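You operate a simulated robot arm through the tools that you are given. There is no shell and no other tool.

Carry out the task below with a simulated robot arm. There is one attempt and no reset: what you move stays moved.

TASK
Switch the television off, then wipe the smudge off its screen and the dust off the disc player.
Fine: use the grey cloth and put it back. What is to be rubbed or washed off counts as gone when no trace of it is left.

The check looks at the end state, three seconds after you hand in, the way a careful person would. Anything else that was tipped, shoved, dropped, spilled or broken makes it a failure. Flat cloth is picked up by pressing the open fingertips on it (5 to 10 N) and closing them slowly along it; thin cloth reads only 2 to 8 mm in the jaws.

THE ROBOT
A 6-joint arm with a two-finger parallel gripper, fixed in place. Base frame: the origin is at the foot of the arm, x ahead of it, y to its left, z up. Readings come in mm, rad, newtons and seconds.
Its first joint turns from -2.897 to 2.897 rad. Payload 3.91 kg.
The TCP is the grasp point between the finger pads, 30 mm short of the fingertips. In the tool frame z runs along the fingers and y along their closing line. The gripper opens to 110 mm. The fingers are 20 mm wide and 10 mm thick; the gripper's body (48 by 112 mm) begins 55 mm behind the TCP.
Orientation is told as [roll, pitch, yaw] about the base's x, y, z axes, in that order, counted from this pose: with the fingers straight down and closing along the base's y, the tool's x points along the base's -x, its y along +y and its z along -z.

THE INTERFACE
- The arm moves only by the tool servo_tool. Its argument "rows" is a list of rows, each a list of 3 entries, a list of its own where there are three numbers: the finger opening in mm, from 0 to 110, then the shift along the tool's x, y, z in units of 40 mm (1.0 is 40 mm), then the turn, a rotation vector about the tool's x, y, z in units of 4 degrees (1.0 is 4 degrees). In form: [[hand, [dx, dy, dz], [rx, ry, rz]], ...]. A call has 1 to 20 rows; each row shifts and turns the commanded pose from where the row before left it, along the tool's axes as they then stand. A call with a number of a shift or a turn outside -1 to 1 is refused whole. Each row takes 0.2 s and may step no farther than 50 mm and 0.15 rad from the row before; otherwise, or with a gripper value out of range, the whole call is refused. A pose out of reach is approached as far as the arm can. The call stops where the force on the tool passes 80 N (or 10 N more than at its start, if that is more) or the arm is blocked; 0.2 s more then pass. The fingers move at their own pace (about 108 mm/s each) and stop on an object; they squeeze with about 32 N. The grip force told is the motor's: it shows also when the fingers shut on nothing. Time passes only in rows, and 0.2 s behind the last, so rows that do not move let the fingers close. It gives the time, the measured TCP pose, the force on the tool (base axes), the opening and the grip force at its end, in the units of the frame above (readings bear some noise), with the torque about the TCP (base axes, N m) and any sound that the robot's microphone picked up.
- Cameras (640 x 400 px; columns grow to the right, rows downward): "scene" is fixed at [220.1, -501.1, 1148.6]; the picture's right is [0.43, -0.90, 0.00], its down [-0.62, -0.29, -0.73] and it looks along [0.66, 0.31, -0.69] (base axes); focal length 266 px, centre (320, 200). "wrist" rides on the gripper at [72, 17, -103] in the tool frame; the picture's right is [-0.23, 0.97, 0.00], its down [-0.76, -0.18, -0.62] and it looks along [-0.61, -0.14, 0.78] (tool axes); focal length 222 px, centre (320, 200). There is no depth. A picture from a camera that has moved, and an enlarged one, comes with that camera's place and axes in the base frame and with its lens.
- capture(camera): a new picture of that camera. No time passes.
- enlarge(camera, box): a new picture of the part [left, top, right, bottom] of that camera's present view, enlarged. No time passes.
- job_done(): hands the job in; it is judged then, once.

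Nothing tells you positions but the pictures and the camera data. Unless the task says otherwise, let go and move clear before handing in.

The tools are called after "Request:" by a JSON object that holds its "method" and its "body". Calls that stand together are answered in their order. servo_tool: Moves the arm, as the interface text tells. Its arguments: {"type":"object","properties":{"rows":{"type":"array"}},"required":["rows"]} The other tools are called the same way: capture (camera) takes a picture; enlarge (camera, box) takes an enlarged picture of a part of a camera's view; job_done () hands the job in.

At the start:

```text
time_s: 0.0
position: [585.4, -440.8, 949.2]
tcp_rot: [-0.001, 0.0, -0.001]
wrist_force: [0.7, -0.7, -0.1]
wrist_torque: [-0.01, 0.01, 0.02]
width: 110.0
gripper_force: 0.0
```

scene: 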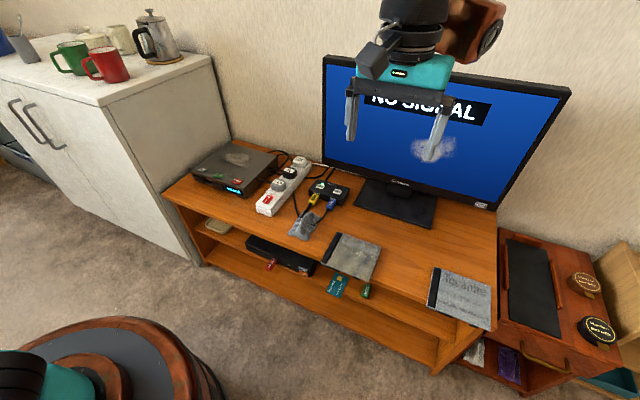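
wrist: 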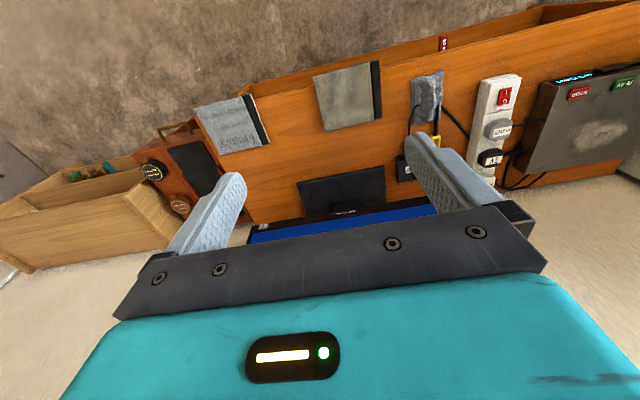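

I see a TV on a low wooden bench showing "NO SIGNAL" with a smudge, a disc player with dust at the left, a power strip, a small box with cables, and some grey items. I'll look closer before moving anything.

Request:
{"method": "enlarge", "body": {"camera": "scene", "box": [180, 130, 360, 250]}}

Request:
{"method": "enlarge", "body": {"camera": "scene", "box": [310, 40, 590, 220]}}

Request:
{"method": "enlarge", "body": {"camera": "scene", "box": [300, 210, 520, 350]}}

Request:
{"method": "enlarge", "body": {"camera": "wrist", "box": [380, 40, 640, 210]}}

Request:
{"method": "enlarge", "body": {"camera": "wrist", "box": [180, 40, 460, 250]}}

```text
3.33 times, centred on (270, 190) of scene
camera zoom: at [220.1, -501.1, 1148.6], right [0.43, -0.9, 0.0], down [-0.62, -0.29, -0.73], along [0.66, 0.31, -0.69], focal length 888 px, centre (487, 233)
```

zoom: 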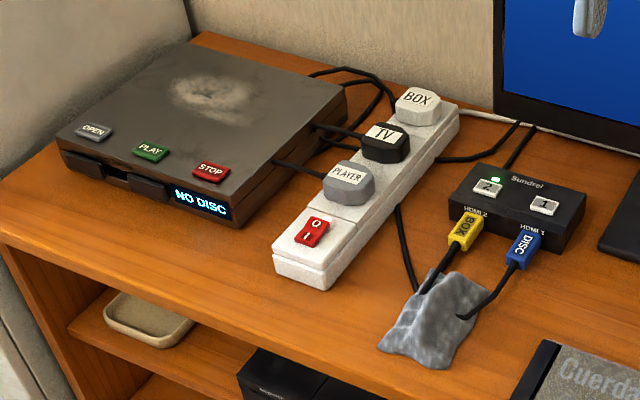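

```text
2.22 times, centred on (450, 130) of scene
camera zoom: at [220.1, -501.1, 1148.6], right [0.43, -0.9, 0.0], down [-0.62, -0.29, -0.73], along [0.66, 0.31, -0.69], focal length 592 px, centre (31, 356)
```

zoom: 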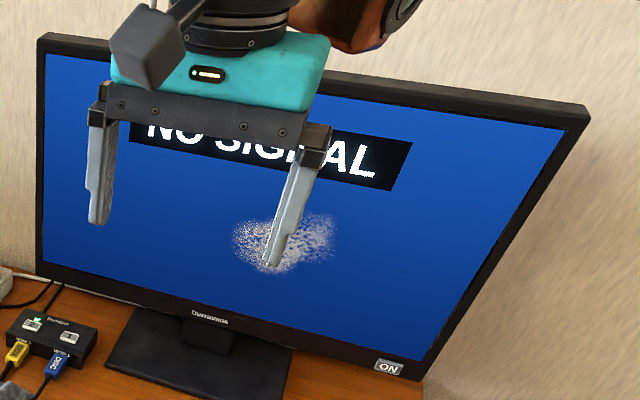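

```text
2.86 times, centred on (410, 280) of scene
camera zoom: at [220.1, -501.1, 1148.6], right [0.43, -0.9, 0.0], down [-0.62, -0.29, -0.73], along [0.66, 0.31, -0.69], focal length 762 px, centre (63, -29)
```

zoom: 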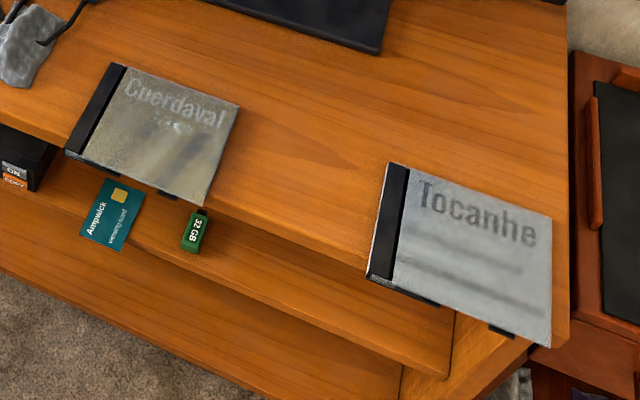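

```text
2.35 times, centred on (510, 125) of wrist
camera zoom: at [515.4, -424.6, 1052.0], right [0.23, 0.97, 0.0], down [0.76, -0.18, 0.62], along [0.61, -0.14, -0.78], focal length 523 px, centre (-127, 376)
```

zoom: 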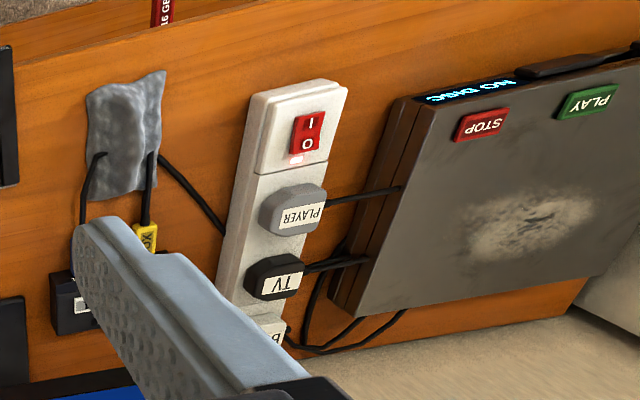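

```text
1.90 times, centred on (320, 145) of wrist
camera zoom: at [515.4, -424.6, 1052.0], right [0.23, 0.97, 0.0], down [0.76, -0.18, 0.62], along [0.61, -0.14, -0.78], focal length 423 px, centre (320, 305)
```

zoom: 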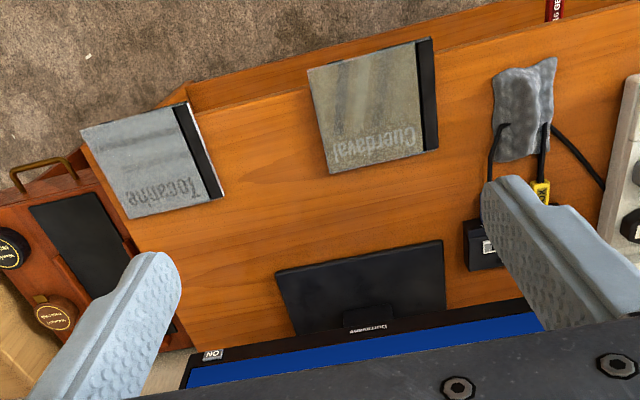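

The crumpled grey piece by the HDMI cables looks like the cloth, but I need to check that nothing else is the grey cloth and how the cables lie. I'll zoom in more.

Request:
{"method": "enlarge", "body": {"camera": "scene", "box": [270, 170, 370, 250]}}

Request:
{"method": "enlarge", "body": {"camera": "scene", "box": [440, 230, 640, 400]}}

Request:
{"method": "enlarge", "body": {"camera": "wrist", "box": [390, 60, 480, 190]}}

Request:
{"method": "enlarge", "body": {"camera": "scene", "box": [180, 190, 400, 320]}}

Request:
{"method": "enlarge", "body": {"camera": "scene", "box": [0, 0, 220, 140]}}

Request:
{"method": "enlarge", "body": {"camera": "wrist", "box": [0, 100, 220, 280]}}

```text
5.00 times, centred on (320, 210) of scene
camera zoom: at [220.1, -501.1, 1148.6], right [0.43, -0.9, 0.0], down [-0.62, -0.29, -0.73], along [0.66, 0.31, -0.69], focal length 1333 px, centre (320, 150)
```

zoom: 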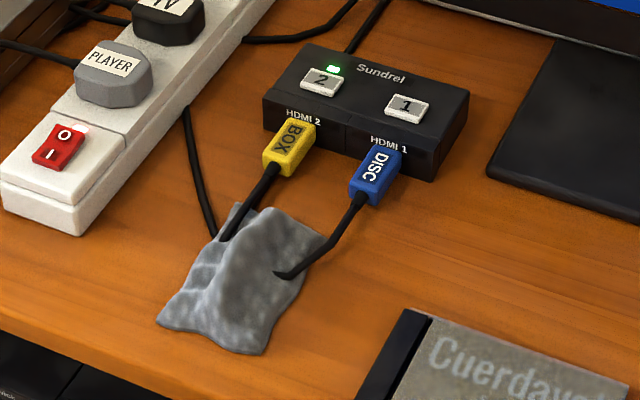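

```text
2.35 times, centred on (540, 315) of scene
camera zoom: at [220.1, -501.1, 1148.6], right [0.43, -0.9, 0.0], down [-0.62, -0.29, -0.73], along [0.66, 0.31, -0.69], focal length 627 px, centre (-198, -71)
```

zoom: 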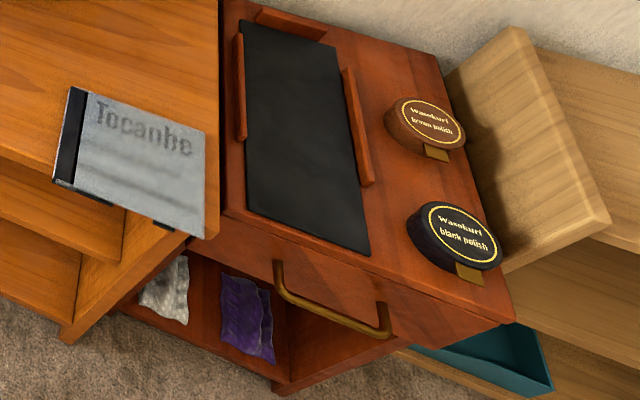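

```text
3.08 times, centred on (435, 125) of wrist
camera zoom: at [515.4, -424.6, 1052.0], right [0.23, 0.97, 0.0], down [0.76, -0.18, 0.62], along [0.61, -0.14, -0.78], focal length 684 px, centre (-34, 431)
```

zoom: 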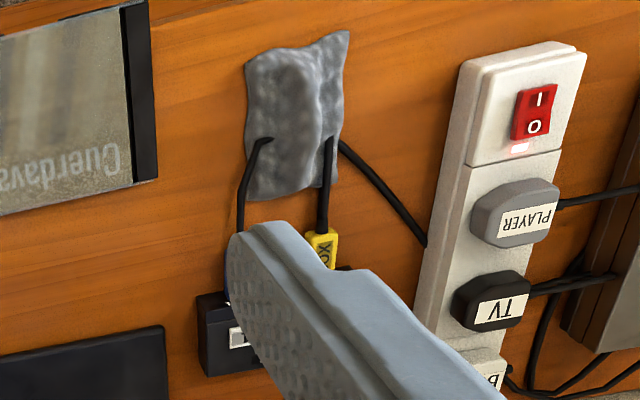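

```text
2.91 times, centred on (290, 255) of scene
camera zoom: at [220.1, -501.1, 1148.6], right [0.43, -0.9, 0.0], down [-0.62, -0.29, -0.73], along [0.66, 0.31, -0.69], focal length 775 px, centre (407, 40)
```

zoom: 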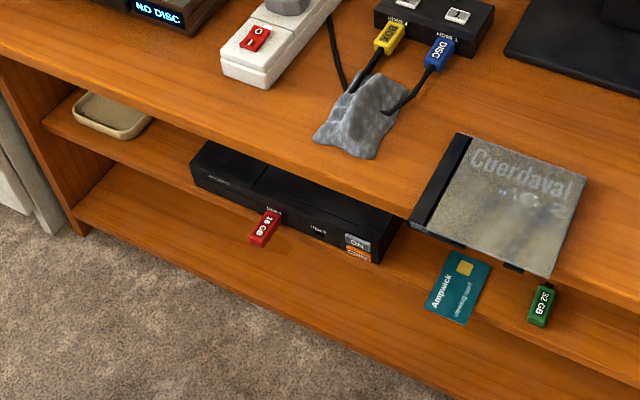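

```text
2.86 times, centred on (110, 70) of scene
camera zoom: at [220.1, -501.1, 1148.6], right [0.43, -0.9, 0.0], down [-0.62, -0.29, -0.73], along [0.66, 0.31, -0.69], focal length 762 px, centre (920, 571)
```

zoom: 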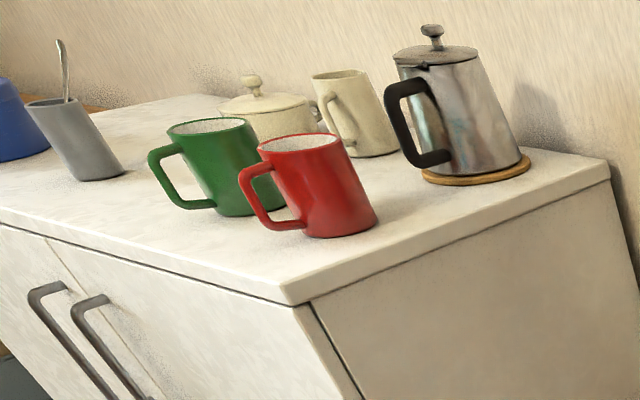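

```text
2.22 times, centred on (110, 190) of wrist
camera zoom: at [515.4, -424.6, 1052.0], right [0.23, 0.97, 0.0], down [0.76, -0.18, 0.62], along [0.61, -0.14, -0.78], focal length 494 px, centre (787, 222)
```

zoom: 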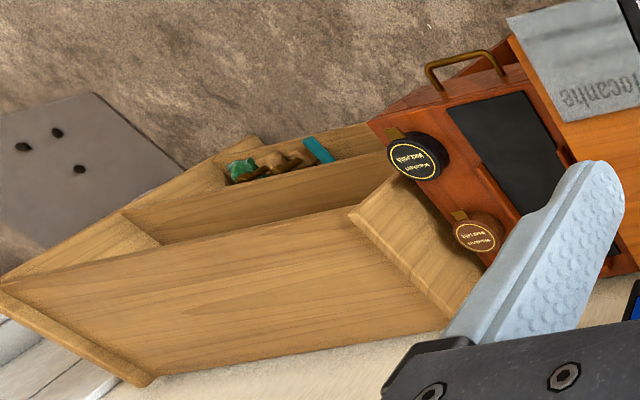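

The crumpled grey cloth lies at about (715, -209) on the bench top (z≈500), draped over the cables; the TV's ON button is near (913, -681, 612). I'll tilt the wrist so its camera looks at the screen and gives better triangulation.

Request:
{"method": "servo_tool", "body": {"rows": [[110, [0, 0, 0], [0, -1, 0]], [110, [0, 0, 0], [0, -1, 0]], [110, [0, 0, 0], [0, -1, 0]], [110, [0, 0, 0], [0, -1, 0]], [110, [0, 0, 0], [0, -1, 0]], [110, [0, 0, 0], [0, -1, 0]], [110, [0, 0, 0], [0, -1, 0]], [110, [0, 0, 0], [0, -1, 0]], [110, [0, 0, 0], [0, -1, 0]], [110, [0, 0, 0], [0, -1, 0]]]}}

Request:
{"method": "capture", "body": {"camera": "wrist"}}

Request:
{"method": "capture", "body": {"camera": "scene"}}

```text
time_s: 2.2
position: [586.8, -441.8, 948.5]
tcp_rot: [-0.002, -0.701, 0.001]
wrist_force: [-0.1, 0.2, 0.1]
wrist_torque: [0.05, 0.01, 0.01]
width: 110.0
gripper_force: 0.1
```

```text
taken
camera wrist: at [466.4, -424.3, 980.7], right [0.17, 0.97, 0.15], down [0.18, -0.18, 0.97], along [0.97, -0.14, -0.21], focal length 222 px, centre (320, 200)
```

wrist: 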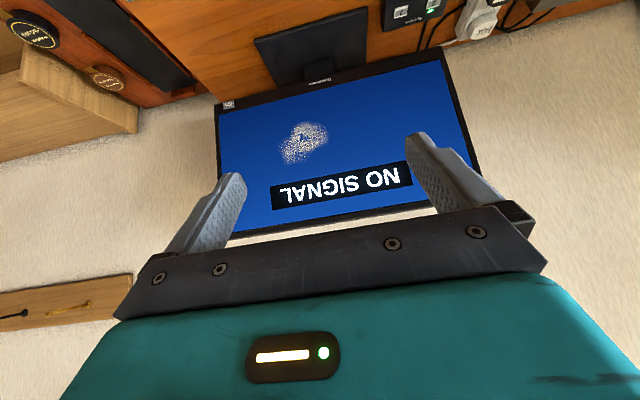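

```text
taken
```

scene: 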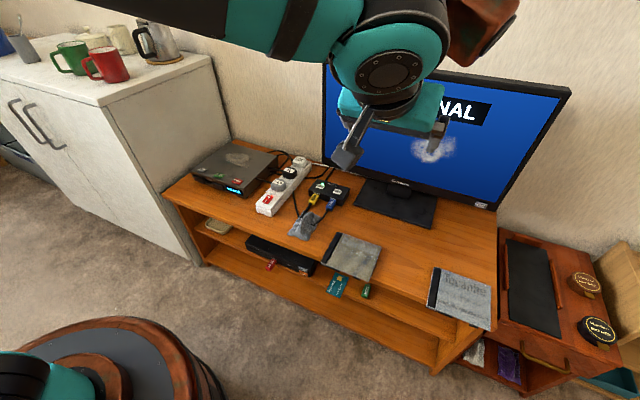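

The wrist camera now sees the screen upside down, with the smudge and button visible. I'll enlarge both views to triangulate.

Request:
{"method": "enlarge", "body": {"camera": "wrist", "box": [200, 60, 340, 240]}}

Request:
{"method": "enlarge", "body": {"camera": "wrist", "box": [200, 40, 500, 230]}}

Request:
{"method": "enlarge", "body": {"camera": "scene", "box": [440, 160, 520, 220]}}

Request:
{"method": "enlarge", "body": {"camera": "scene", "box": [380, 110, 500, 220]}}

```text
2.22 times, centred on (270, 150) of wrist
camera zoom: at [466.4, -424.3, 980.7], right [0.17, 0.97, 0.15], down [0.18, -0.18, 0.97], along [0.97, -0.14, -0.21], focal length 494 px, centre (431, 311)
```

zoom: 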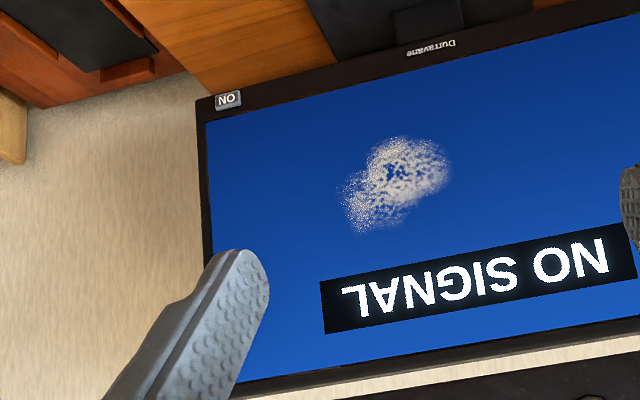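

```text
2.11 times, centred on (350, 135) of wrist
camera zoom: at [466.4, -424.3, 980.7], right [0.17, 0.97, 0.15], down [0.18, -0.18, 0.97], along [0.97, -0.14, -0.21], focal length 468 px, centre (257, 337)
```

zoom: 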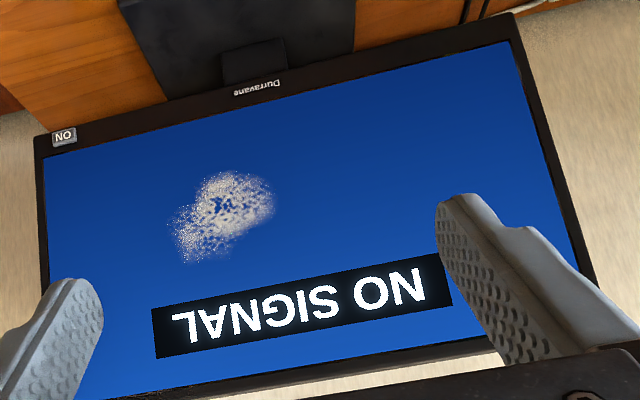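

```text
6.67 times, centred on (480, 190) of scene
camera zoom: at [220.1, -501.1, 1148.6], right [0.43, -0.9, 0.0], down [-0.62, -0.29, -0.73], along [0.66, 0.31, -0.69], focal length 1777 px, centre (-747, 267)
```

zoom: 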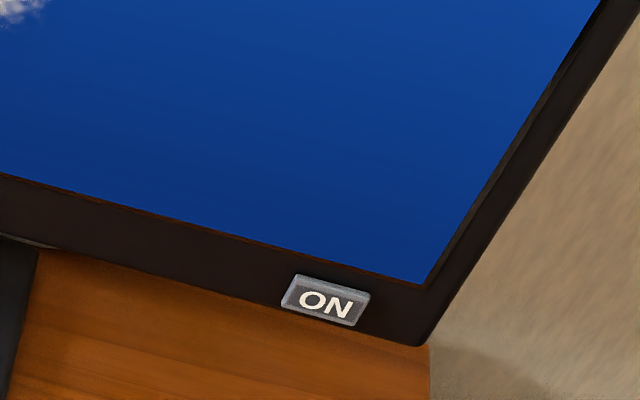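

```text
3.64 times, centred on (440, 165) of scene
camera zoom: at [220.1, -501.1, 1148.6], right [0.43, -0.9, 0.0], down [-0.62, -0.29, -0.73], along [0.66, 0.31, -0.69], focal length 969 px, centre (-116, 327)
```

zoom: 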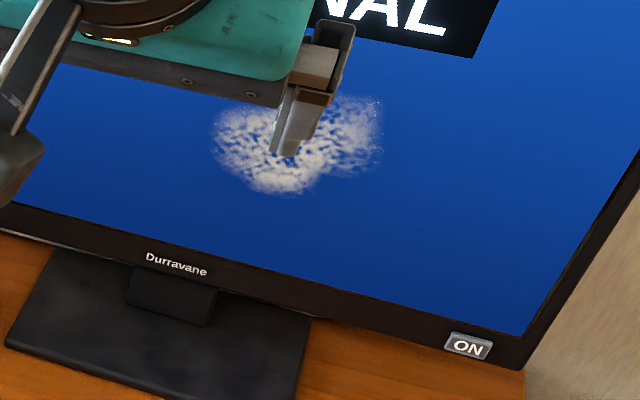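

The TV front is at x≈918, upright and facing −x. The ON button is at about (920, −684, 606), and the smudge spans y −565…−449, z 703…796. Next I close the fingers, pitch to about −60° and move toward the button, stopping short of it.

Request:
{"method": "servo_tool", "body": {"rows": [[0, [0, 0, 0], [0, -1, 0]], [0, [0, 0, 0], [0, -1, 0]], [0, [0, 0, 0], [0, -1, 0]], [0, [0, 0, 0], [0, -1, 0]], [0, [0, 0, 0], [0, -1, 0]], [0, [0.26, -0.38, 0.6], [0, 0, 0]], [0, [0.26, -0.38, 0.6], [0, 0, 0]], [0, [0.26, -0.38, 0.6], [0, 0, 0]], [0, [0.26, -0.38, 0.6], [0, 0, 0]], [0, [0.26, -0.38, 0.6], [0, 0, 0]], [0, [0.26, -0.38, 0.6], [0, 0, 0]], [0, [0.26, -0.38, 0.6], [0, 0, 0]], [0, [0.26, -0.38, 0.6], [0, 0, 0]], [0, [0.26, -0.38, 0.6], [0, 0, 0]], [0, [0.26, -0.38, 0.6], [0, 0, 0]]]}}

Request:
{"method": "capture", "body": {"camera": "scene"}}

Request:
{"method": "capture", "body": {"camera": "wrist"}}

```text
time_s: 5.4
position: [743.1, -594.2, 741.4]
tcp_rot: [-0.002, -1.049, 0.002]
wrist_force: [0.2, -0.1, -0.3]
wrist_torque: [0.0, 0.01, 0.01]
width: 0.0
gripper_force: 32.2
```

```text
taken
```

scene: 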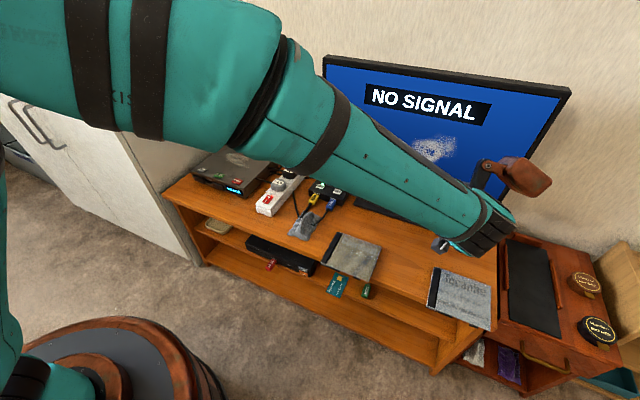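

```text
taken
camera wrist: at [617.8, -577.4, 729.3], right [0.11, 0.97, 0.2], down [-0.16, -0.18, 0.97], along [0.98, -0.14, 0.14], focal length 222 px, centre (320, 200)
```

wrist: 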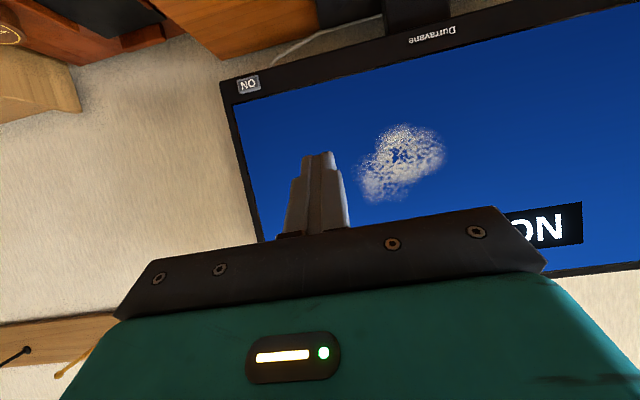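

The path is clear and the button estimate holds (920, −685, 604). I'll move on to about 30 mm in front of it and look again.

Request:
{"method": "servo_tool", "body": {"rows": [[0, [0.17, -0.281, 0.52], [0, 0, 0]], [0, [0.17, -0.281, 0.52], [0, 0, 0]], [0, [0.17, -0.281, 0.52], [0, 0, 0]], [0, [0.17, -0.281, 0.52], [0, 0, 0]], [0, [0.17, -0.281, 0.52], [0, 0, 0]], [0, [0.17, -0.281, 0.52], [0, 0, 0]], [0, [0.17, -0.281, 0.52], [0, 0, 0]], [0, [0.17, -0.281, 0.52], [0, 0, 0]], [0, [0, 0, 0], [0, 0, 0]]]}}

Request:
{"method": "capture", "body": {"camera": "scene"}}

Request:
{"method": "enlarge", "body": {"camera": "scene", "box": [420, 150, 540, 240]}}

Request:
{"method": "capture", "body": {"camera": "wrist"}}

Request:
{"method": "enlarge", "body": {"camera": "wrist", "box": [220, 60, 420, 220]}}

```text
time_s: 7.4
position: [861.2, -682.3, 607.6]
tcp_rot: [-0.001, -1.048, 0.002]
wrist_force: [-0.9, 0.1, -0.5]
wrist_torque: [0.0, -0.01, -0.01]
width: 0.1
gripper_force: 32.0
```

```text
taken
```

scene: 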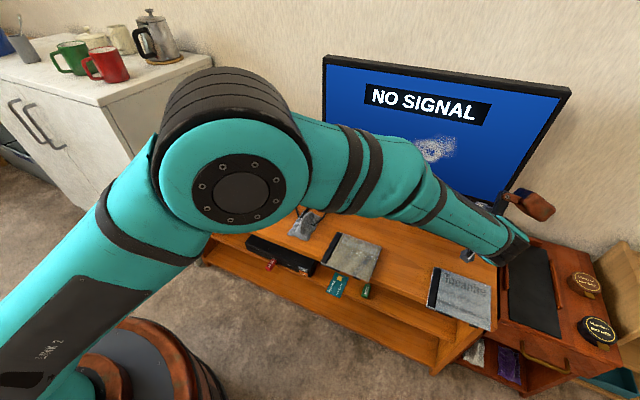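

```text
4.44 times, centred on (480, 195) of scene
camera zoom: at [220.1, -501.1, 1148.6], right [0.43, -0.9, 0.0], down [-0.62, -0.29, -0.73], along [0.66, 0.31, -0.69], focal length 1184 px, centre (-391, 222)
```

zoom: 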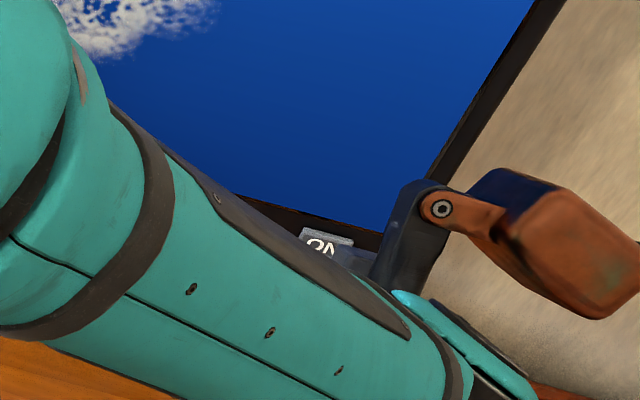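

```text
taken
camera wrist: at [735.7, -665.8, 596.7], right [0.11, 0.97, 0.2], down [-0.16, -0.18, 0.97], along [0.98, -0.14, 0.14], focal length 222 px, centre (320, 200)
```

wrist: 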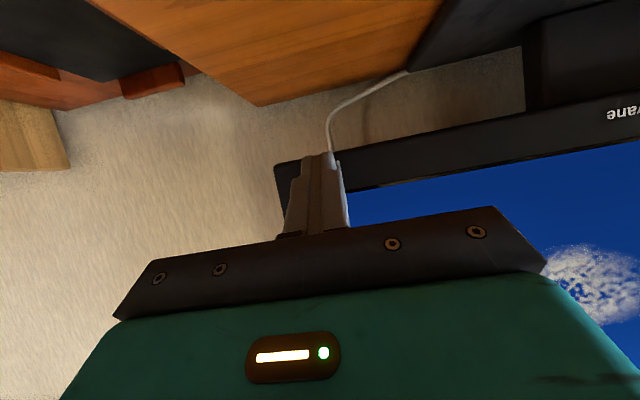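

```text
2.50 times, centred on (320, 140) of wrist
camera zoom: at [735.7, -665.8, 596.7], right [0.11, 0.97, 0.2], down [-0.16, -0.18, 0.97], along [0.98, -0.14, 0.14], focal length 555 px, centre (320, 350)
```

zoom: 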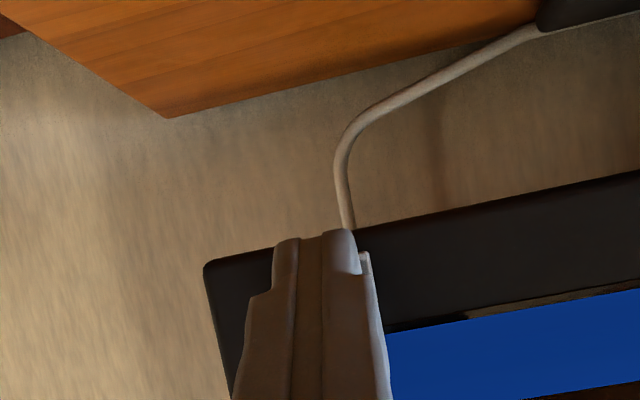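

The fingertip is right in front of the button (its left edge just shows beside the finger). I'll advance along +x in small steps while watching the force.

Request:
{"method": "servo_tool", "body": {"rows": [[0, [-0.05, 0, 0.087], [0, 0, 0]], [0, [-0.05, 0, 0.087], [0, 0, 0]], [0, [-0.05, 0, 0.087], [0, 0, 0]], [0, [0, 0, 0], [0, 0, 0]]]}}

Request:
{"method": "enlarge", "body": {"camera": "wrist", "box": [220, 60, 420, 220]}}

```text
time_s: 8.4
position: [871.6, -682.2, 608.7]
tcp_rot: [-0.002, -1.047, 0.002]
wrist_force: [0.1, -0.2, 0.9]
wrist_torque: [-0.04, 0.0, -0.01]
width: 0.3
gripper_force: 32.2
```

```text
2.50 times, centred on (320, 140) of wrist
camera zoom: at [747.1, -665.3, 597.3], right [0.11, 0.97, 0.2], down [-0.16, -0.18, 0.97], along [0.98, -0.14, 0.14], focal length 555 px, centre (320, 350)
```

zoom: 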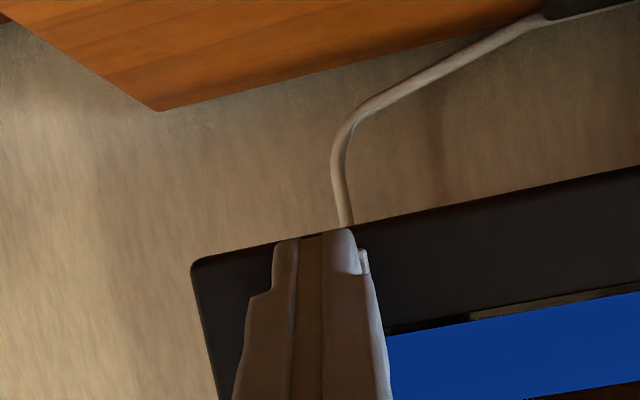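

No contact yet at x=872. I'll continue in smaller steps.

Request:
{"method": "servo_tool", "body": {"rows": [[0, [-0.025, 0, 0.0433], [0, 0, 0]], [0, [-0.025, 0, 0.0433], [0, 0, 0]], [0, [-0.025, 0, 0.0433], [0, 0, 0]], [0, [0, 0, 0], [0, 0, 0]]]}}

```text
time_s: 9.4
position: [877.4, -684.7, 609.2]
tcp_rot: [-0.002, -1.048, 0.001]
wrist_force: [0.3, 0.5, -0.2]
wrist_torque: [0.02, 0.0, 0.0]
width: 0.0
gripper_force: 32.0
```

Still free, with the tip at about x=908. I'll advance in 1.5 mm steps.

Request:
{"method": "servo_tool", "body": {"rows": [[0, [-0.019, 0, 0.0325], [0, 0, 0]], [0, [-0.019, 0, 0.0325], [0, 0, 0]], [0, [0, 0, 0], [0, 0, 0]]]}}

```text
time_s: 10.2
position: [880.9, -684.6, 608.6]
tcp_rot: [-0.001, -1.047, 0.001]
wrist_force: [-0.3, 0.8, 0.2]
wrist_torque: [0.03, -0.01, -0.04]
width: 0.1
gripper_force: 31.5
```

Request:
{"method": "servo_tool", "body": {"rows": [[0, [-0.019, 0, 0.0325], [0, 0, 0]], [0, [-0.019, 0, 0.0325], [0, 0, 0]], [0, [0, 0, 0], [0, 0, 0]]]}}

Request:
{"method": "enlarge", "body": {"camera": "wrist", "box": [220, 60, 420, 220]}}

```text
time_s: 11.0
position: [883.7, -683.7, 608.3]
tcp_rot: [-0.003, -1.047, 0.003]
wrist_force: [0.4, -0.5, 0.2]
wrist_torque: [0.01, -0.02, 0.03]
width: 0.1
gripper_force: 31.8
```

```text
2.50 times, centred on (320, 140) of wrist
camera zoom: at [759.5, -667.0, 596.8], right [0.11, 0.97, 0.2], down [-0.16, -0.18, 0.97], along [0.98, -0.14, 0.14], focal length 555 px, centre (320, 350)
```

zoom: 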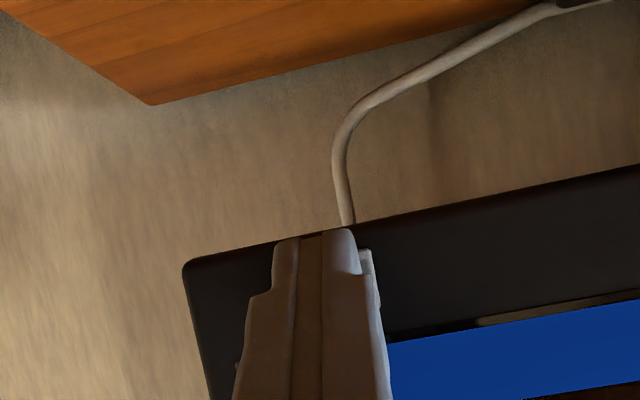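

Request:
{"method": "servo_tool", "body": {"rows": [[0, [-0.019, 0, 0.0325], [0, 0, 0]], [0, [-0.019, 0, 0.0325], [0, 0, 0]], [0, [0, 0, 0], [0, 0, 0]]]}}

```text
time_s: 11.8
position: [886.2, -685.4, 609.2]
tcp_rot: [-0.002, -1.049, 0.003]
wrist_force: [0.5, -0.2, 0.4]
wrist_torque: [-0.03, 0.01, -0.01]
width: 0.0
gripper_force: 31.6
```

Request:
{"method": "servo_tool", "body": {"rows": [[0, [-0.019, 0, 0.0325], [0, 0, 0]], [0, [-0.019, 0, 0.0325], [0, 0, 0]], [0, [0, 0, 0], [0, 0, 0]]]}}

```text
time_s: 12.6
position: [890.4, -685.3, 609.1]
tcp_rot: [-0.002, -1.048, 0.001]
wrist_force: [-1.9, 1.1, -0.9]
wrist_torque: [0.03, 0.0, 0.05]
width: 0.1
gripper_force: 32.5
heard: click
```

A click was heard at light contact. I'll check the screen.

Request:
{"method": "capture", "body": {"camera": "scene"}}

Request:
{"method": "capture", "body": {"camera": "wrist"}}

```text
taken
```

scene: 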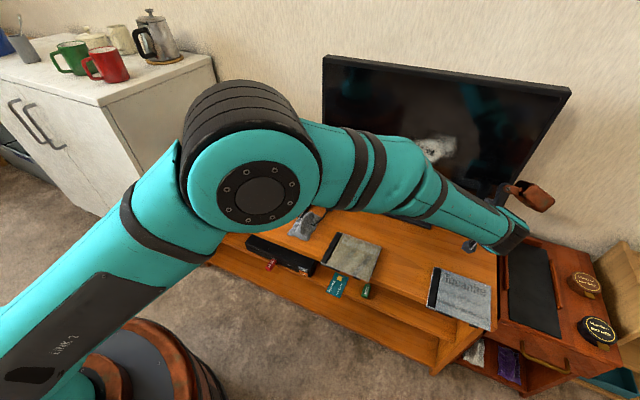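

```text
taken
camera wrist: at [765.9, -667.8, 597.3], right [0.11, 0.97, 0.2], down [-0.16, -0.18, 0.97], along [0.98, -0.14, 0.14], focal length 222 px, centre (320, 200)
```

wrist: 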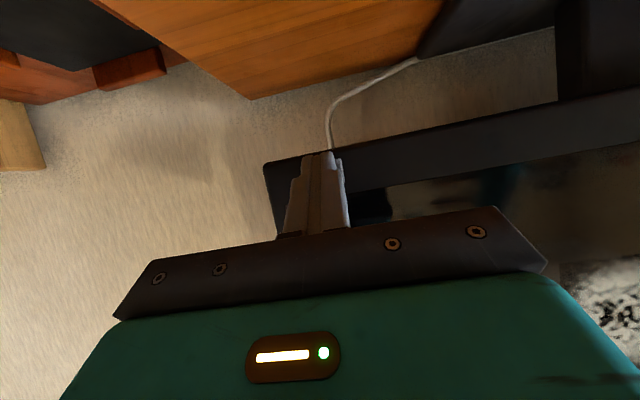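

The TV is off; the button face was at x≈920. Now I'll back off, rise, and move toward the cloth area at about (640, −300, 760).

Request:
{"method": "servo_tool", "body": {"rows": [[0, [0.37, 0, -0.65], [0, 0, 0]], [0, [0.37, 0, -0.65], [0, 0, 0]], [0, [-0.8125, 0, -0.4675], [0, 0, 0]], [0, [-0.8125, 0, -0.4675], [0, 0, 0]], [0, [-0.8125, 0, -0.4675], [0, 0, 0]], [0, [-0.8125, 0, -0.4675], [0, 0, 0]], [0, [0.237, 0.963, -0.412], [0, 0, 0]], [0, [0.237, 0.963, -0.412], [0, 0, 0]], [0, [0.237, 0.963, -0.412], [0, 0, 0]], [0, [0.237, 0.963, -0.412], [0, 0, 0]], [0, [0.237, 0.963, -0.412], [0, 0, 0]], [0, [0.237, 0.963, -0.412], [0, 0, 0]], [0, [0.237, 0.963, -0.412], [0, 0, 0]], [0, [0.237, 0.963, -0.412], [0, 0, 0]], [0, [0.237, 0.963, -0.412], [0, 0, 0]], [0, [0.237, 0.963, -0.412], [0, 0, 0]]]}}

Request:
{"method": "servo_tool", "body": {"rows": [[0, [0, 0, 0], [0, 1, 0]], [0, [0, 0, 0], [0, 1, 0]], [0, [0, 0, 0], [0, 1, 0]], [0, [0, 0, 0], [0, 1, 0]], [0, [0, 0, 0], [0, 1, 0]], [0, [0, 0, 0], [0, 1, 0]], [0, [0, 0, 0], [0, 1, 0]], [0, [0, 0, 0], [0, 1, 0]], [0, [0, 0, 0], [0, 1, 0]], [0, [0, 0, 0], [0, 1, 0]], [0, [0, 0, 0], [0, 1, 0]], [0, [0, 0, 0], [0, 1, 0]], [0, [0, 0, 0], [0, 1, 0]], [0, [0, 0, 0], [0, 1, 0]], [0, [0, 0, 0], [0, 1, 0]]]}}

Request:
{"method": "capture", "body": {"camera": "scene"}}

Request:
{"method": "capture", "body": {"camera": "wrist"}}

```text
time_s: 16.0
position: [637.3, -297.8, 760.0]
tcp_rot: [0.001, -1.048, -0.002]
wrist_force: [0.3, -0.7, -0.2]
wrist_torque: [0.01, 0.02, 0.01]
width: 0.0
gripper_force: 31.7
```

```text
time_s: 19.2
position: [639.5, -298.7, 760.9]
tcp_rot: [-0.003, 0.0, 0.0]
wrist_force: [-0.1, 0.7, 0.1]
wrist_torque: [0.02, -0.02, 0.03]
width: 0.0
gripper_force: 31.9
```

```text
taken
```

scene: 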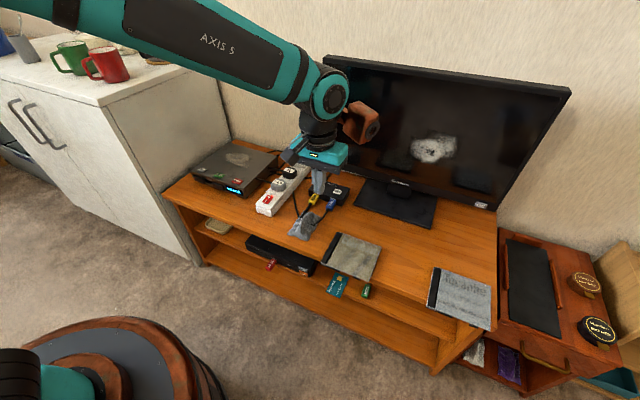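

```text
taken
camera wrist: at [568.9, -281.1, 863.3], right [0.23, 0.97, 0.0], down [0.76, -0.18, 0.62], along [0.61, -0.14, -0.78], focal length 222 px, centre (320, 200)
```

wrist: 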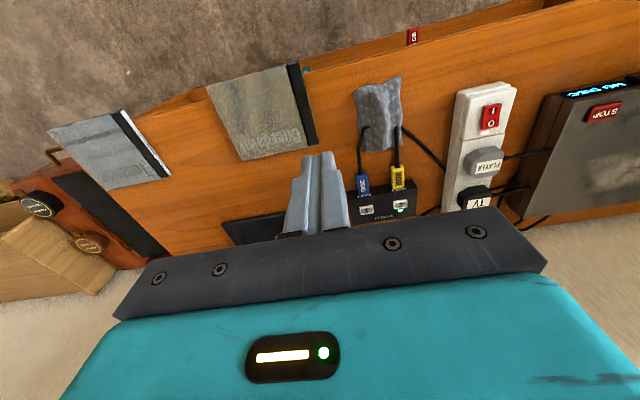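

Request:
{"method": "enlarge", "body": {"camera": "wrist", "box": [320, 60, 460, 220]}}

Request:
{"method": "enlarge", "body": {"camera": "scene", "box": [270, 170, 370, 250]}}

Request:
{"method": "enlarge", "body": {"camera": "wrist", "box": [440, 60, 640, 220]}}

```text
2.50 times, centred on (390, 140) of wrist
camera zoom: at [568.9, -281.1, 863.3], right [0.23, 0.97, 0.0], down [0.76, -0.18, 0.62], along [0.61, -0.14, -0.78], focal length 555 px, centre (145, 350)
```

zoom: 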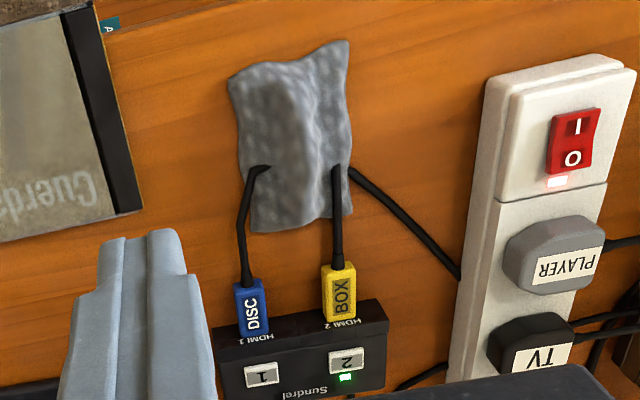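

```text
5.00 times, centred on (320, 210) of scene
camera zoom: at [220.1, -501.1, 1148.6], right [0.43, -0.9, 0.0], down [-0.62, -0.29, -0.73], along [0.66, 0.31, -0.69], focal length 1333 px, centre (320, 150)
```

zoom: 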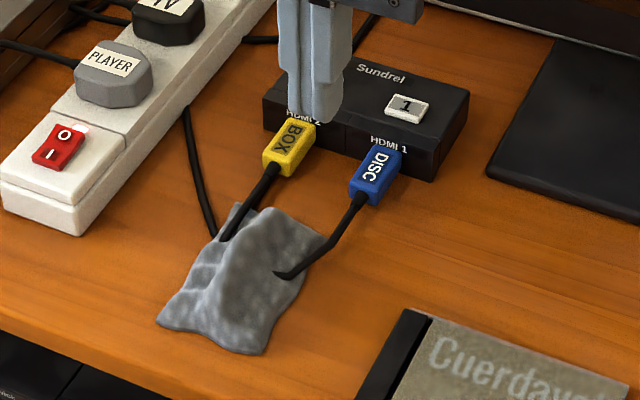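

```text
2.50 times, centred on (540, 140) of wrist
camera zoom: at [568.9, -281.1, 863.3], right [0.23, 0.97, 0.0], down [0.76, -0.18, 0.62], along [0.61, -0.14, -0.78], focal length 555 px, centre (-230, 350)
```

zoom: 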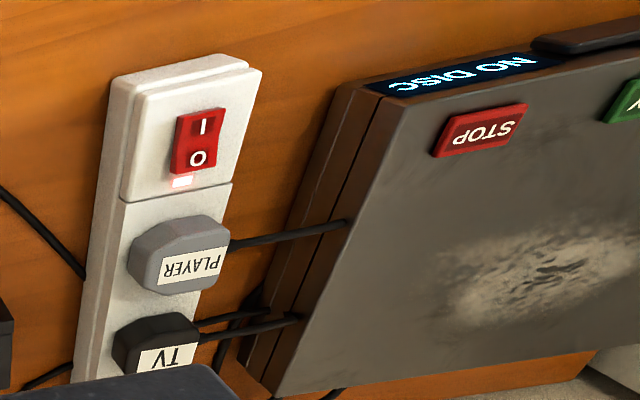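

The cloth spans x≈657–766, y≈−240…−180 with a ridge along x; the cables cross over its far half (x>714), so I'll grip the near part at about (682, −208). I'll move above it with the fingers opened to 46 mm.

Request:
{"method": "servo_tool", "body": {"rows": [[46, [-0.2125, 0.4535, 0.805], [0, 0, 0]], [46, [-0.2125, 0.4535, 0.805], [0, 0, 0]], [46, [-0.2125, 0.4535, 0.805], [0, 0, 0]], [46, [-0.2125, 0.4535, 0.805], [0, 0, 0]], [46, [-0.2125, 0.4535, 0.805], [0, 0, 0]], [46, [0, 0, 0], [0, 0, 0]]]}}

Request:
{"method": "capture", "body": {"camera": "wrist"}}

Request:
{"method": "enlarge", "body": {"camera": "scene", "box": [260, 150, 380, 250]}}

```text
time_s: 20.6
position: [682.5, -208.4, 595.5]
tcp_rot: [-0.002, 0.0, 0.002]
wrist_force: [-0.4, -0.4, -0.2]
wrist_torque: [0.04, -0.01, 0.0]
width: 45.6
gripper_force: 0.1
```

```text
taken
camera wrist: at [610.5, -191.0, 698.8], right [0.23, 0.97, 0.0], down [0.76, -0.18, 0.62], along [0.61, -0.14, -0.78], focal length 222 px, centre (320, 200)
```

wrist: 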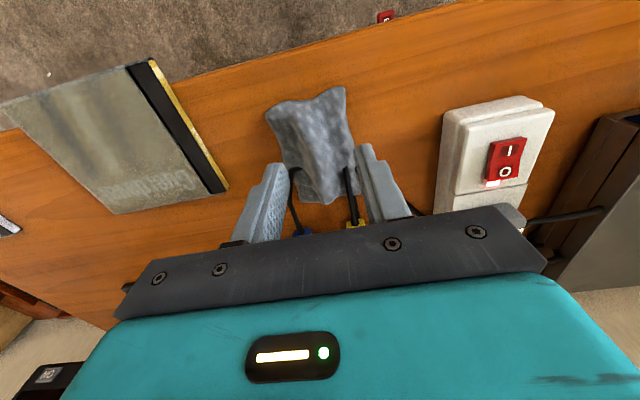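

```text
4.00 times, centred on (320, 200) of scene
camera zoom: at [220.1, -501.1, 1148.6], right [0.43, -0.9, 0.0], down [-0.62, -0.29, -0.73], along [0.66, 0.31, -0.69], focal length 1066 px, centre (320, 200)
```

zoom: 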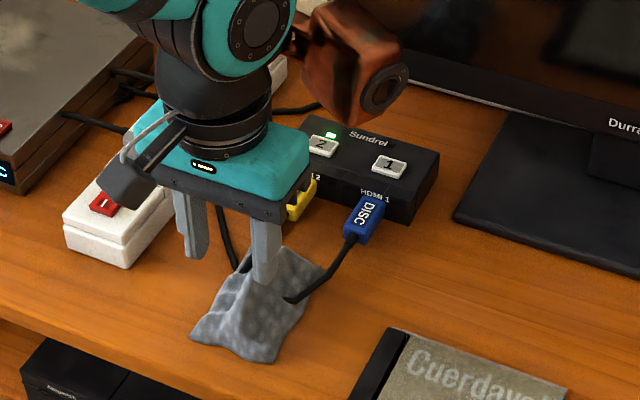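

The fingers straddle the near half of the cloth well. I'll descend to just above the bench, then press gently.

Request:
{"method": "servo_tool", "body": {"rows": [[46, [0, 0, 0.5], [0, 0, 0]], [46, [0, 0, 0.5], [0, 0, 0]], [46, [0, 0, 0.25], [0, 0, 0]], [46, [0, 0, 0.1], [0, 0, 0]], [46, [0, 0, 0], [0, 0, 0]]]}}

Request:
{"method": "capture", "body": {"camera": "wrist"}}

Request:
{"method": "enlarge", "body": {"camera": "scene", "box": [260, 150, 380, 250]}}

```text
time_s: 21.8
position: [682.5, -207.4, 544.4]
tcp_rot: [-0.002, 0.0, 0.0]
wrist_force: [0.4, 0.1, -0.6]
wrist_torque: [0.01, -0.01, 0.02]
width: 46.0
gripper_force: 0.0
```

```text
taken
camera wrist: at [612.2, -190.2, 646.7], right [0.23, 0.97, 0.0], down [0.76, -0.18, 0.62], along [0.61, -0.14, -0.78], focal length 222 px, centre (320, 200)
```

wrist: 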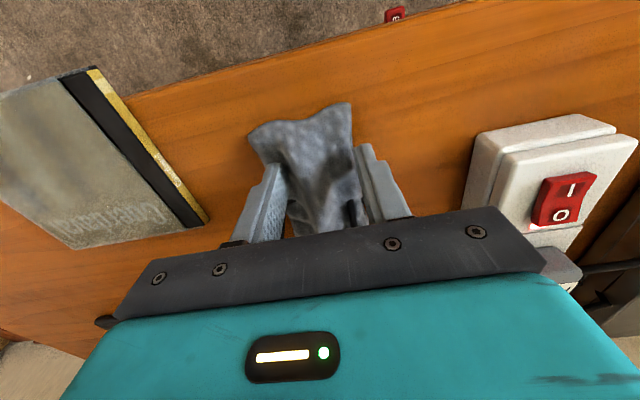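

```text
4.00 times, centred on (320, 200) of scene
camera zoom: at [220.1, -501.1, 1148.6], right [0.43, -0.9, 0.0], down [-0.62, -0.29, -0.73], along [0.66, 0.31, -0.69], focal length 1066 px, centre (320, 200)
```

zoom: 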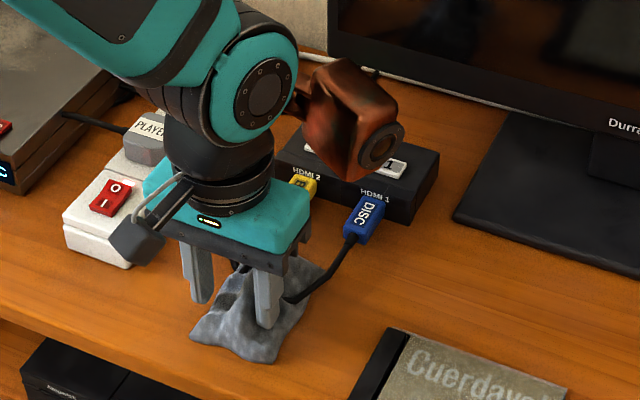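

The +y fingertip is at the very edge of the cloth, so I'll shift 6 mm to −y, narrow to 40 mm and go down in small steps until I feel 5–10 N.

Request:
{"method": "servo_tool", "body": {"rows": [[40, [0, -0.15, 0], [0, 0, 0]], [40, [0, 0, 0.1], [0, 0, 0]], [40, [0, 0, 0.05], [0, 0, 0]], [40, [0, 0, 0.05], [0, 0, 0]], [40, [0, 0, 0], [0, 0, 0]]]}}

Request:
{"method": "capture", "body": {"camera": "wrist"}}

```text
time_s: 22.8
position: [684.4, -213.0, 541.9]
tcp_rot: [-0.004, -0.006, 0.002]
wrist_force: [-14.8, 3.4, 37.9]
wrist_torque: [0.38, 0.59, 0.07]
width: 40.0
gripper_force: 0.0
stopped in row 4: the force on the tool passed its limit at 87 N (the readings are from after the stop); the commanded pose is now the measured one
```

```text
taken
camera wrist: at [612.6, -196.5, 644.8], right [0.23, 0.97, 0.0], down [0.76, -0.18, 0.63], along [0.61, -0.14, -0.78], focal length 222 px, centre (320, 200)
```

wrist: 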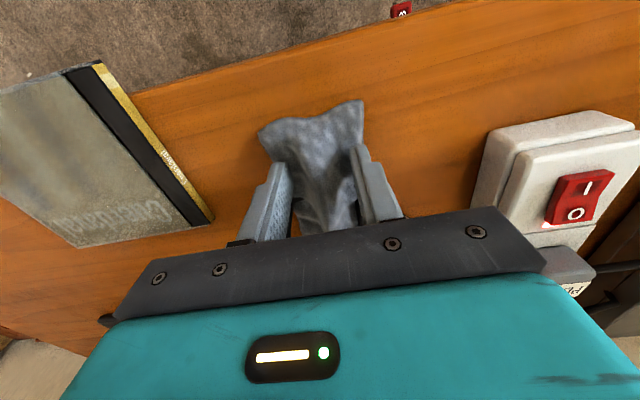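

Contact came sooner than expected: the fingertips meet the surface at about z≈512 and it is stiff. I'll ease up to bring the press down to 5–10 N.

Request:
{"method": "servo_tool", "body": {"rows": [[40, [0, 0, -0.02], [0, 0, 0]], [40, [0, 0, 0], [0, 0, 0]]]}}

```text
time_s: 23.4
position: [685.4, -214.5, 542.0]
tcp_rot: [-0.004, -0.008, 0.0]
wrist_force: [-9.4, 4.0, 37.5]
wrist_torque: [0.43, 0.37, 0.02]
width: 40.1
gripper_force: 0.1
```

Request:
{"method": "servo_tool", "body": {"rows": [[40, [0, 0, -0.03], [0, 0, 0]], [40, [0, 0, 0], [0, 0, 0]]]}}

```text
time_s: 24.0
position: [684.9, -214.3, 542.9]
tcp_rot: [-0.004, -0.006, -0.001]
wrist_force: [7.6, -1.0, 16.2]
wrist_torque: [0.15, -0.14, -0.03]
width: 40.0
gripper_force: 0.2
```

Request:
{"method": "servo_tool", "body": {"rows": [[40, [0, 0, -0.012], [0, 0, 0]], [40, [0, 0, 0], [0, 0, 0]]]}}

Request:
{"method": "enlarge", "body": {"camera": "scene", "box": [270, 170, 370, 250]}}

Request:
{"method": "enlarge", "body": {"camera": "wrist", "box": [220, 80, 420, 240]}}

```text
time_s: 24.6
position: [685.3, -214.0, 543.3]
tcp_rot: [-0.004, -0.005, 0.0]
wrist_force: [4.1, 1.4, 15.6]
wrist_torque: [0.23, -0.03, -0.06]
width: 40.4
gripper_force: 0.1
```

```text
5.00 times, centred on (320, 210) of scene
camera zoom: at [220.1, -501.1, 1148.6], right [0.43, -0.9, 0.0], down [-0.62, -0.29, -0.73], along [0.66, 0.31, -0.69], focal length 1333 px, centre (320, 150)
```

zoom: 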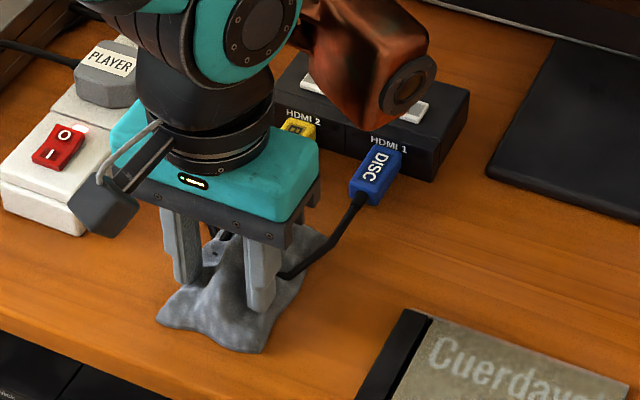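

```text
2.50 times, centred on (320, 160) of wrist
camera zoom: at [612.9, -196.8, 645.2], right [0.23, 0.97, 0.0], down [0.76, -0.18, 0.63], along [0.61, -0.14, -0.78], focal length 555 px, centre (320, 300)
```

zoom: 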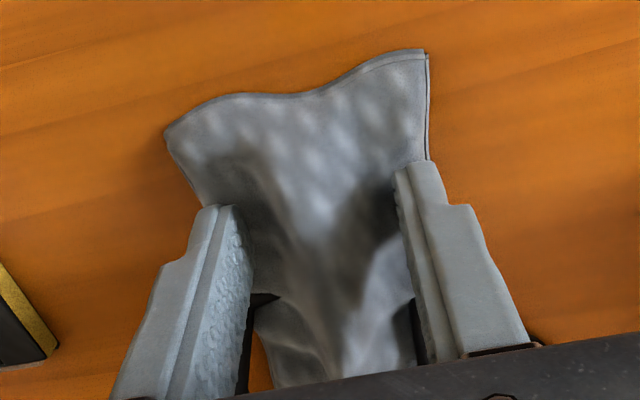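

Both tips are on the cloth and it deforms like real cloth. I'll ease the press a little more and close slowly.

Request:
{"method": "servo_tool", "body": {"rows": [[40, [0, 0, -0.012], [0, 0, 0]], [38, [0, 0, 0], [0, 0, 0]], [36, [0, 0, 0], [0, 0, 0]], [34, [0, 0, 0], [0, 0, 0]], [32, [0, 0, 0], [0, 0, 0]]]}}

Request:
{"method": "enlarge", "body": {"camera": "wrist", "box": [220, 80, 420, 240]}}

```text
time_s: 25.8
position: [684.5, -214.6, 543.0]
tcp_rot: [-0.004, -0.005, 0.001]
wrist_force: [-1.2, 4.4, 11.3]
wrist_torque: [0.3, 0.1, 0.06]
width: 35.4
gripper_force: 4.1
```

```text
2.50 times, centred on (320, 160) of wrist
camera zoom: at [612.9, -197.0, 645.3], right [0.23, 0.97, 0.0], down [0.76, -0.18, 0.63], along [0.61, -0.14, -0.78], focal length 555 px, centre (320, 300)
```

zoom: 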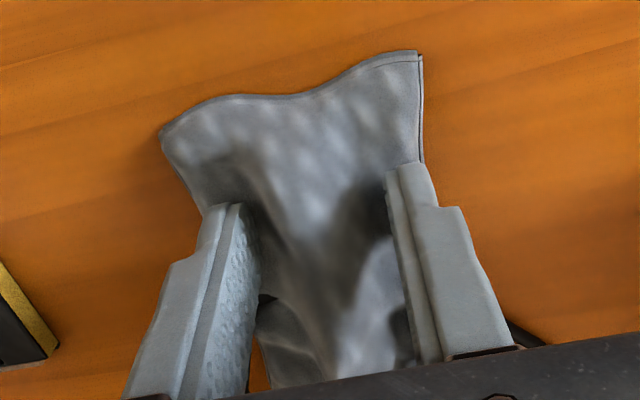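

The cloth is gathering between the tips. I'll continue closing slowly.

Request:
{"method": "servo_tool", "body": {"rows": [[30, [0, 0, 0], [0, 0, 0]], [28, [0, 0, 0], [0, 0, 0]], [26, [0, 0, 0], [0, 0, 0]], [24, [0, 0, 0], [0, 0, 0]], [22, [0, 0, 0], [0, 0, 0]], [20, [0, 0, 0], [0, 0, 0]]]}}

Request:
{"method": "enlarge", "body": {"camera": "wrist", "box": [220, 80, 420, 240]}}

```text
time_s: 27.2
position: [684.3, -215.0, 543.6]
tcp_rot: [-0.004, -0.004, 0.0]
wrist_force: [0.6, -4.7, 8.1]
wrist_torque: [-0.03, 0.09, 0.05]
width: 28.2
gripper_force: 7.8
```

```text
2.50 times, centred on (320, 160) of wrist
camera zoom: at [613.1, -197.6, 645.4], right [0.23, 0.97, 0.0], down [0.76, -0.18, 0.63], along [0.61, -0.14, -0.78], focal length 555 px, centre (320, 300)
```

zoom: 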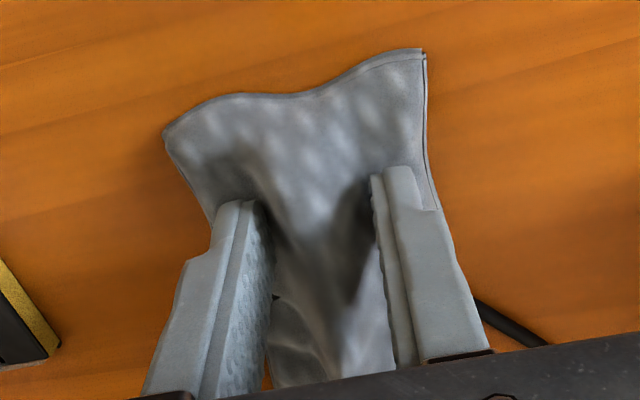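

Request:
{"method": "servo_tool", "body": {"rows": [[18, [0, 0, 0], [0, 0, 0]], [16, [0, 0, 0], [0, 0, 0]], [14, [0, 0, 0], [0, 0, 0]], [12, [0, 0, 0], [0, 0, 0]], [10, [0, 0, 0], [0, 0, 0]], [8, [0, 0, 0], [0, 0, 0]], [6, [0, 0, 0], [0, 0, 0]], [4, [0, 0, 0], [0, 0, 0]], [2, [0, 0, 0], [0, 0, 0]], [0, [0, 0, 0], [0, 0, 0]], [0, [0, 0, 0], [0, 0, 0]]]}}

Request:
{"method": "enlarge", "body": {"camera": "wrist", "box": [220, 80, 420, 240]}}

Request:
{"method": "enlarge", "body": {"camera": "scene", "box": [270, 170, 370, 250]}}

```text
time_s: 29.6
position: [685.5, -213.8, 543.4]
tcp_rot: [-0.003, -0.005, 0.0]
wrist_force: [-0.4, 2.0, 8.5]
wrist_torque: [0.09, 0.04, 0.14]
width: 23.8
gripper_force: 32.1
```

```text
2.50 times, centred on (320, 160) of wrist
camera zoom: at [613.1, -196.9, 645.3], right [0.23, 0.97, 0.0], down [0.76, -0.18, 0.63], along [0.61, -0.14, -0.78], focal length 555 px, centre (320, 300)
```

zoom: 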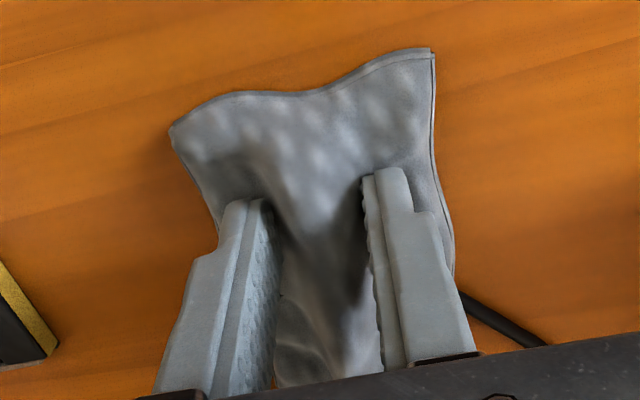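

```text
5.00 times, centred on (320, 210) of scene
camera zoom: at [220.1, -501.1, 1148.6], right [0.43, -0.9, 0.0], down [-0.62, -0.29, -0.73], along [0.66, 0.31, -0.69], focal length 1333 px, centre (320, 150)
```

zoom: 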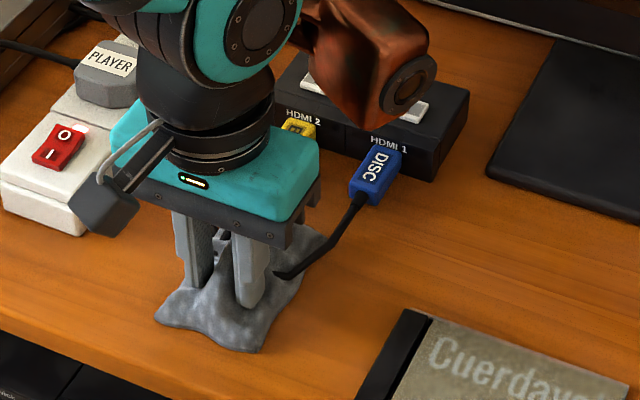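

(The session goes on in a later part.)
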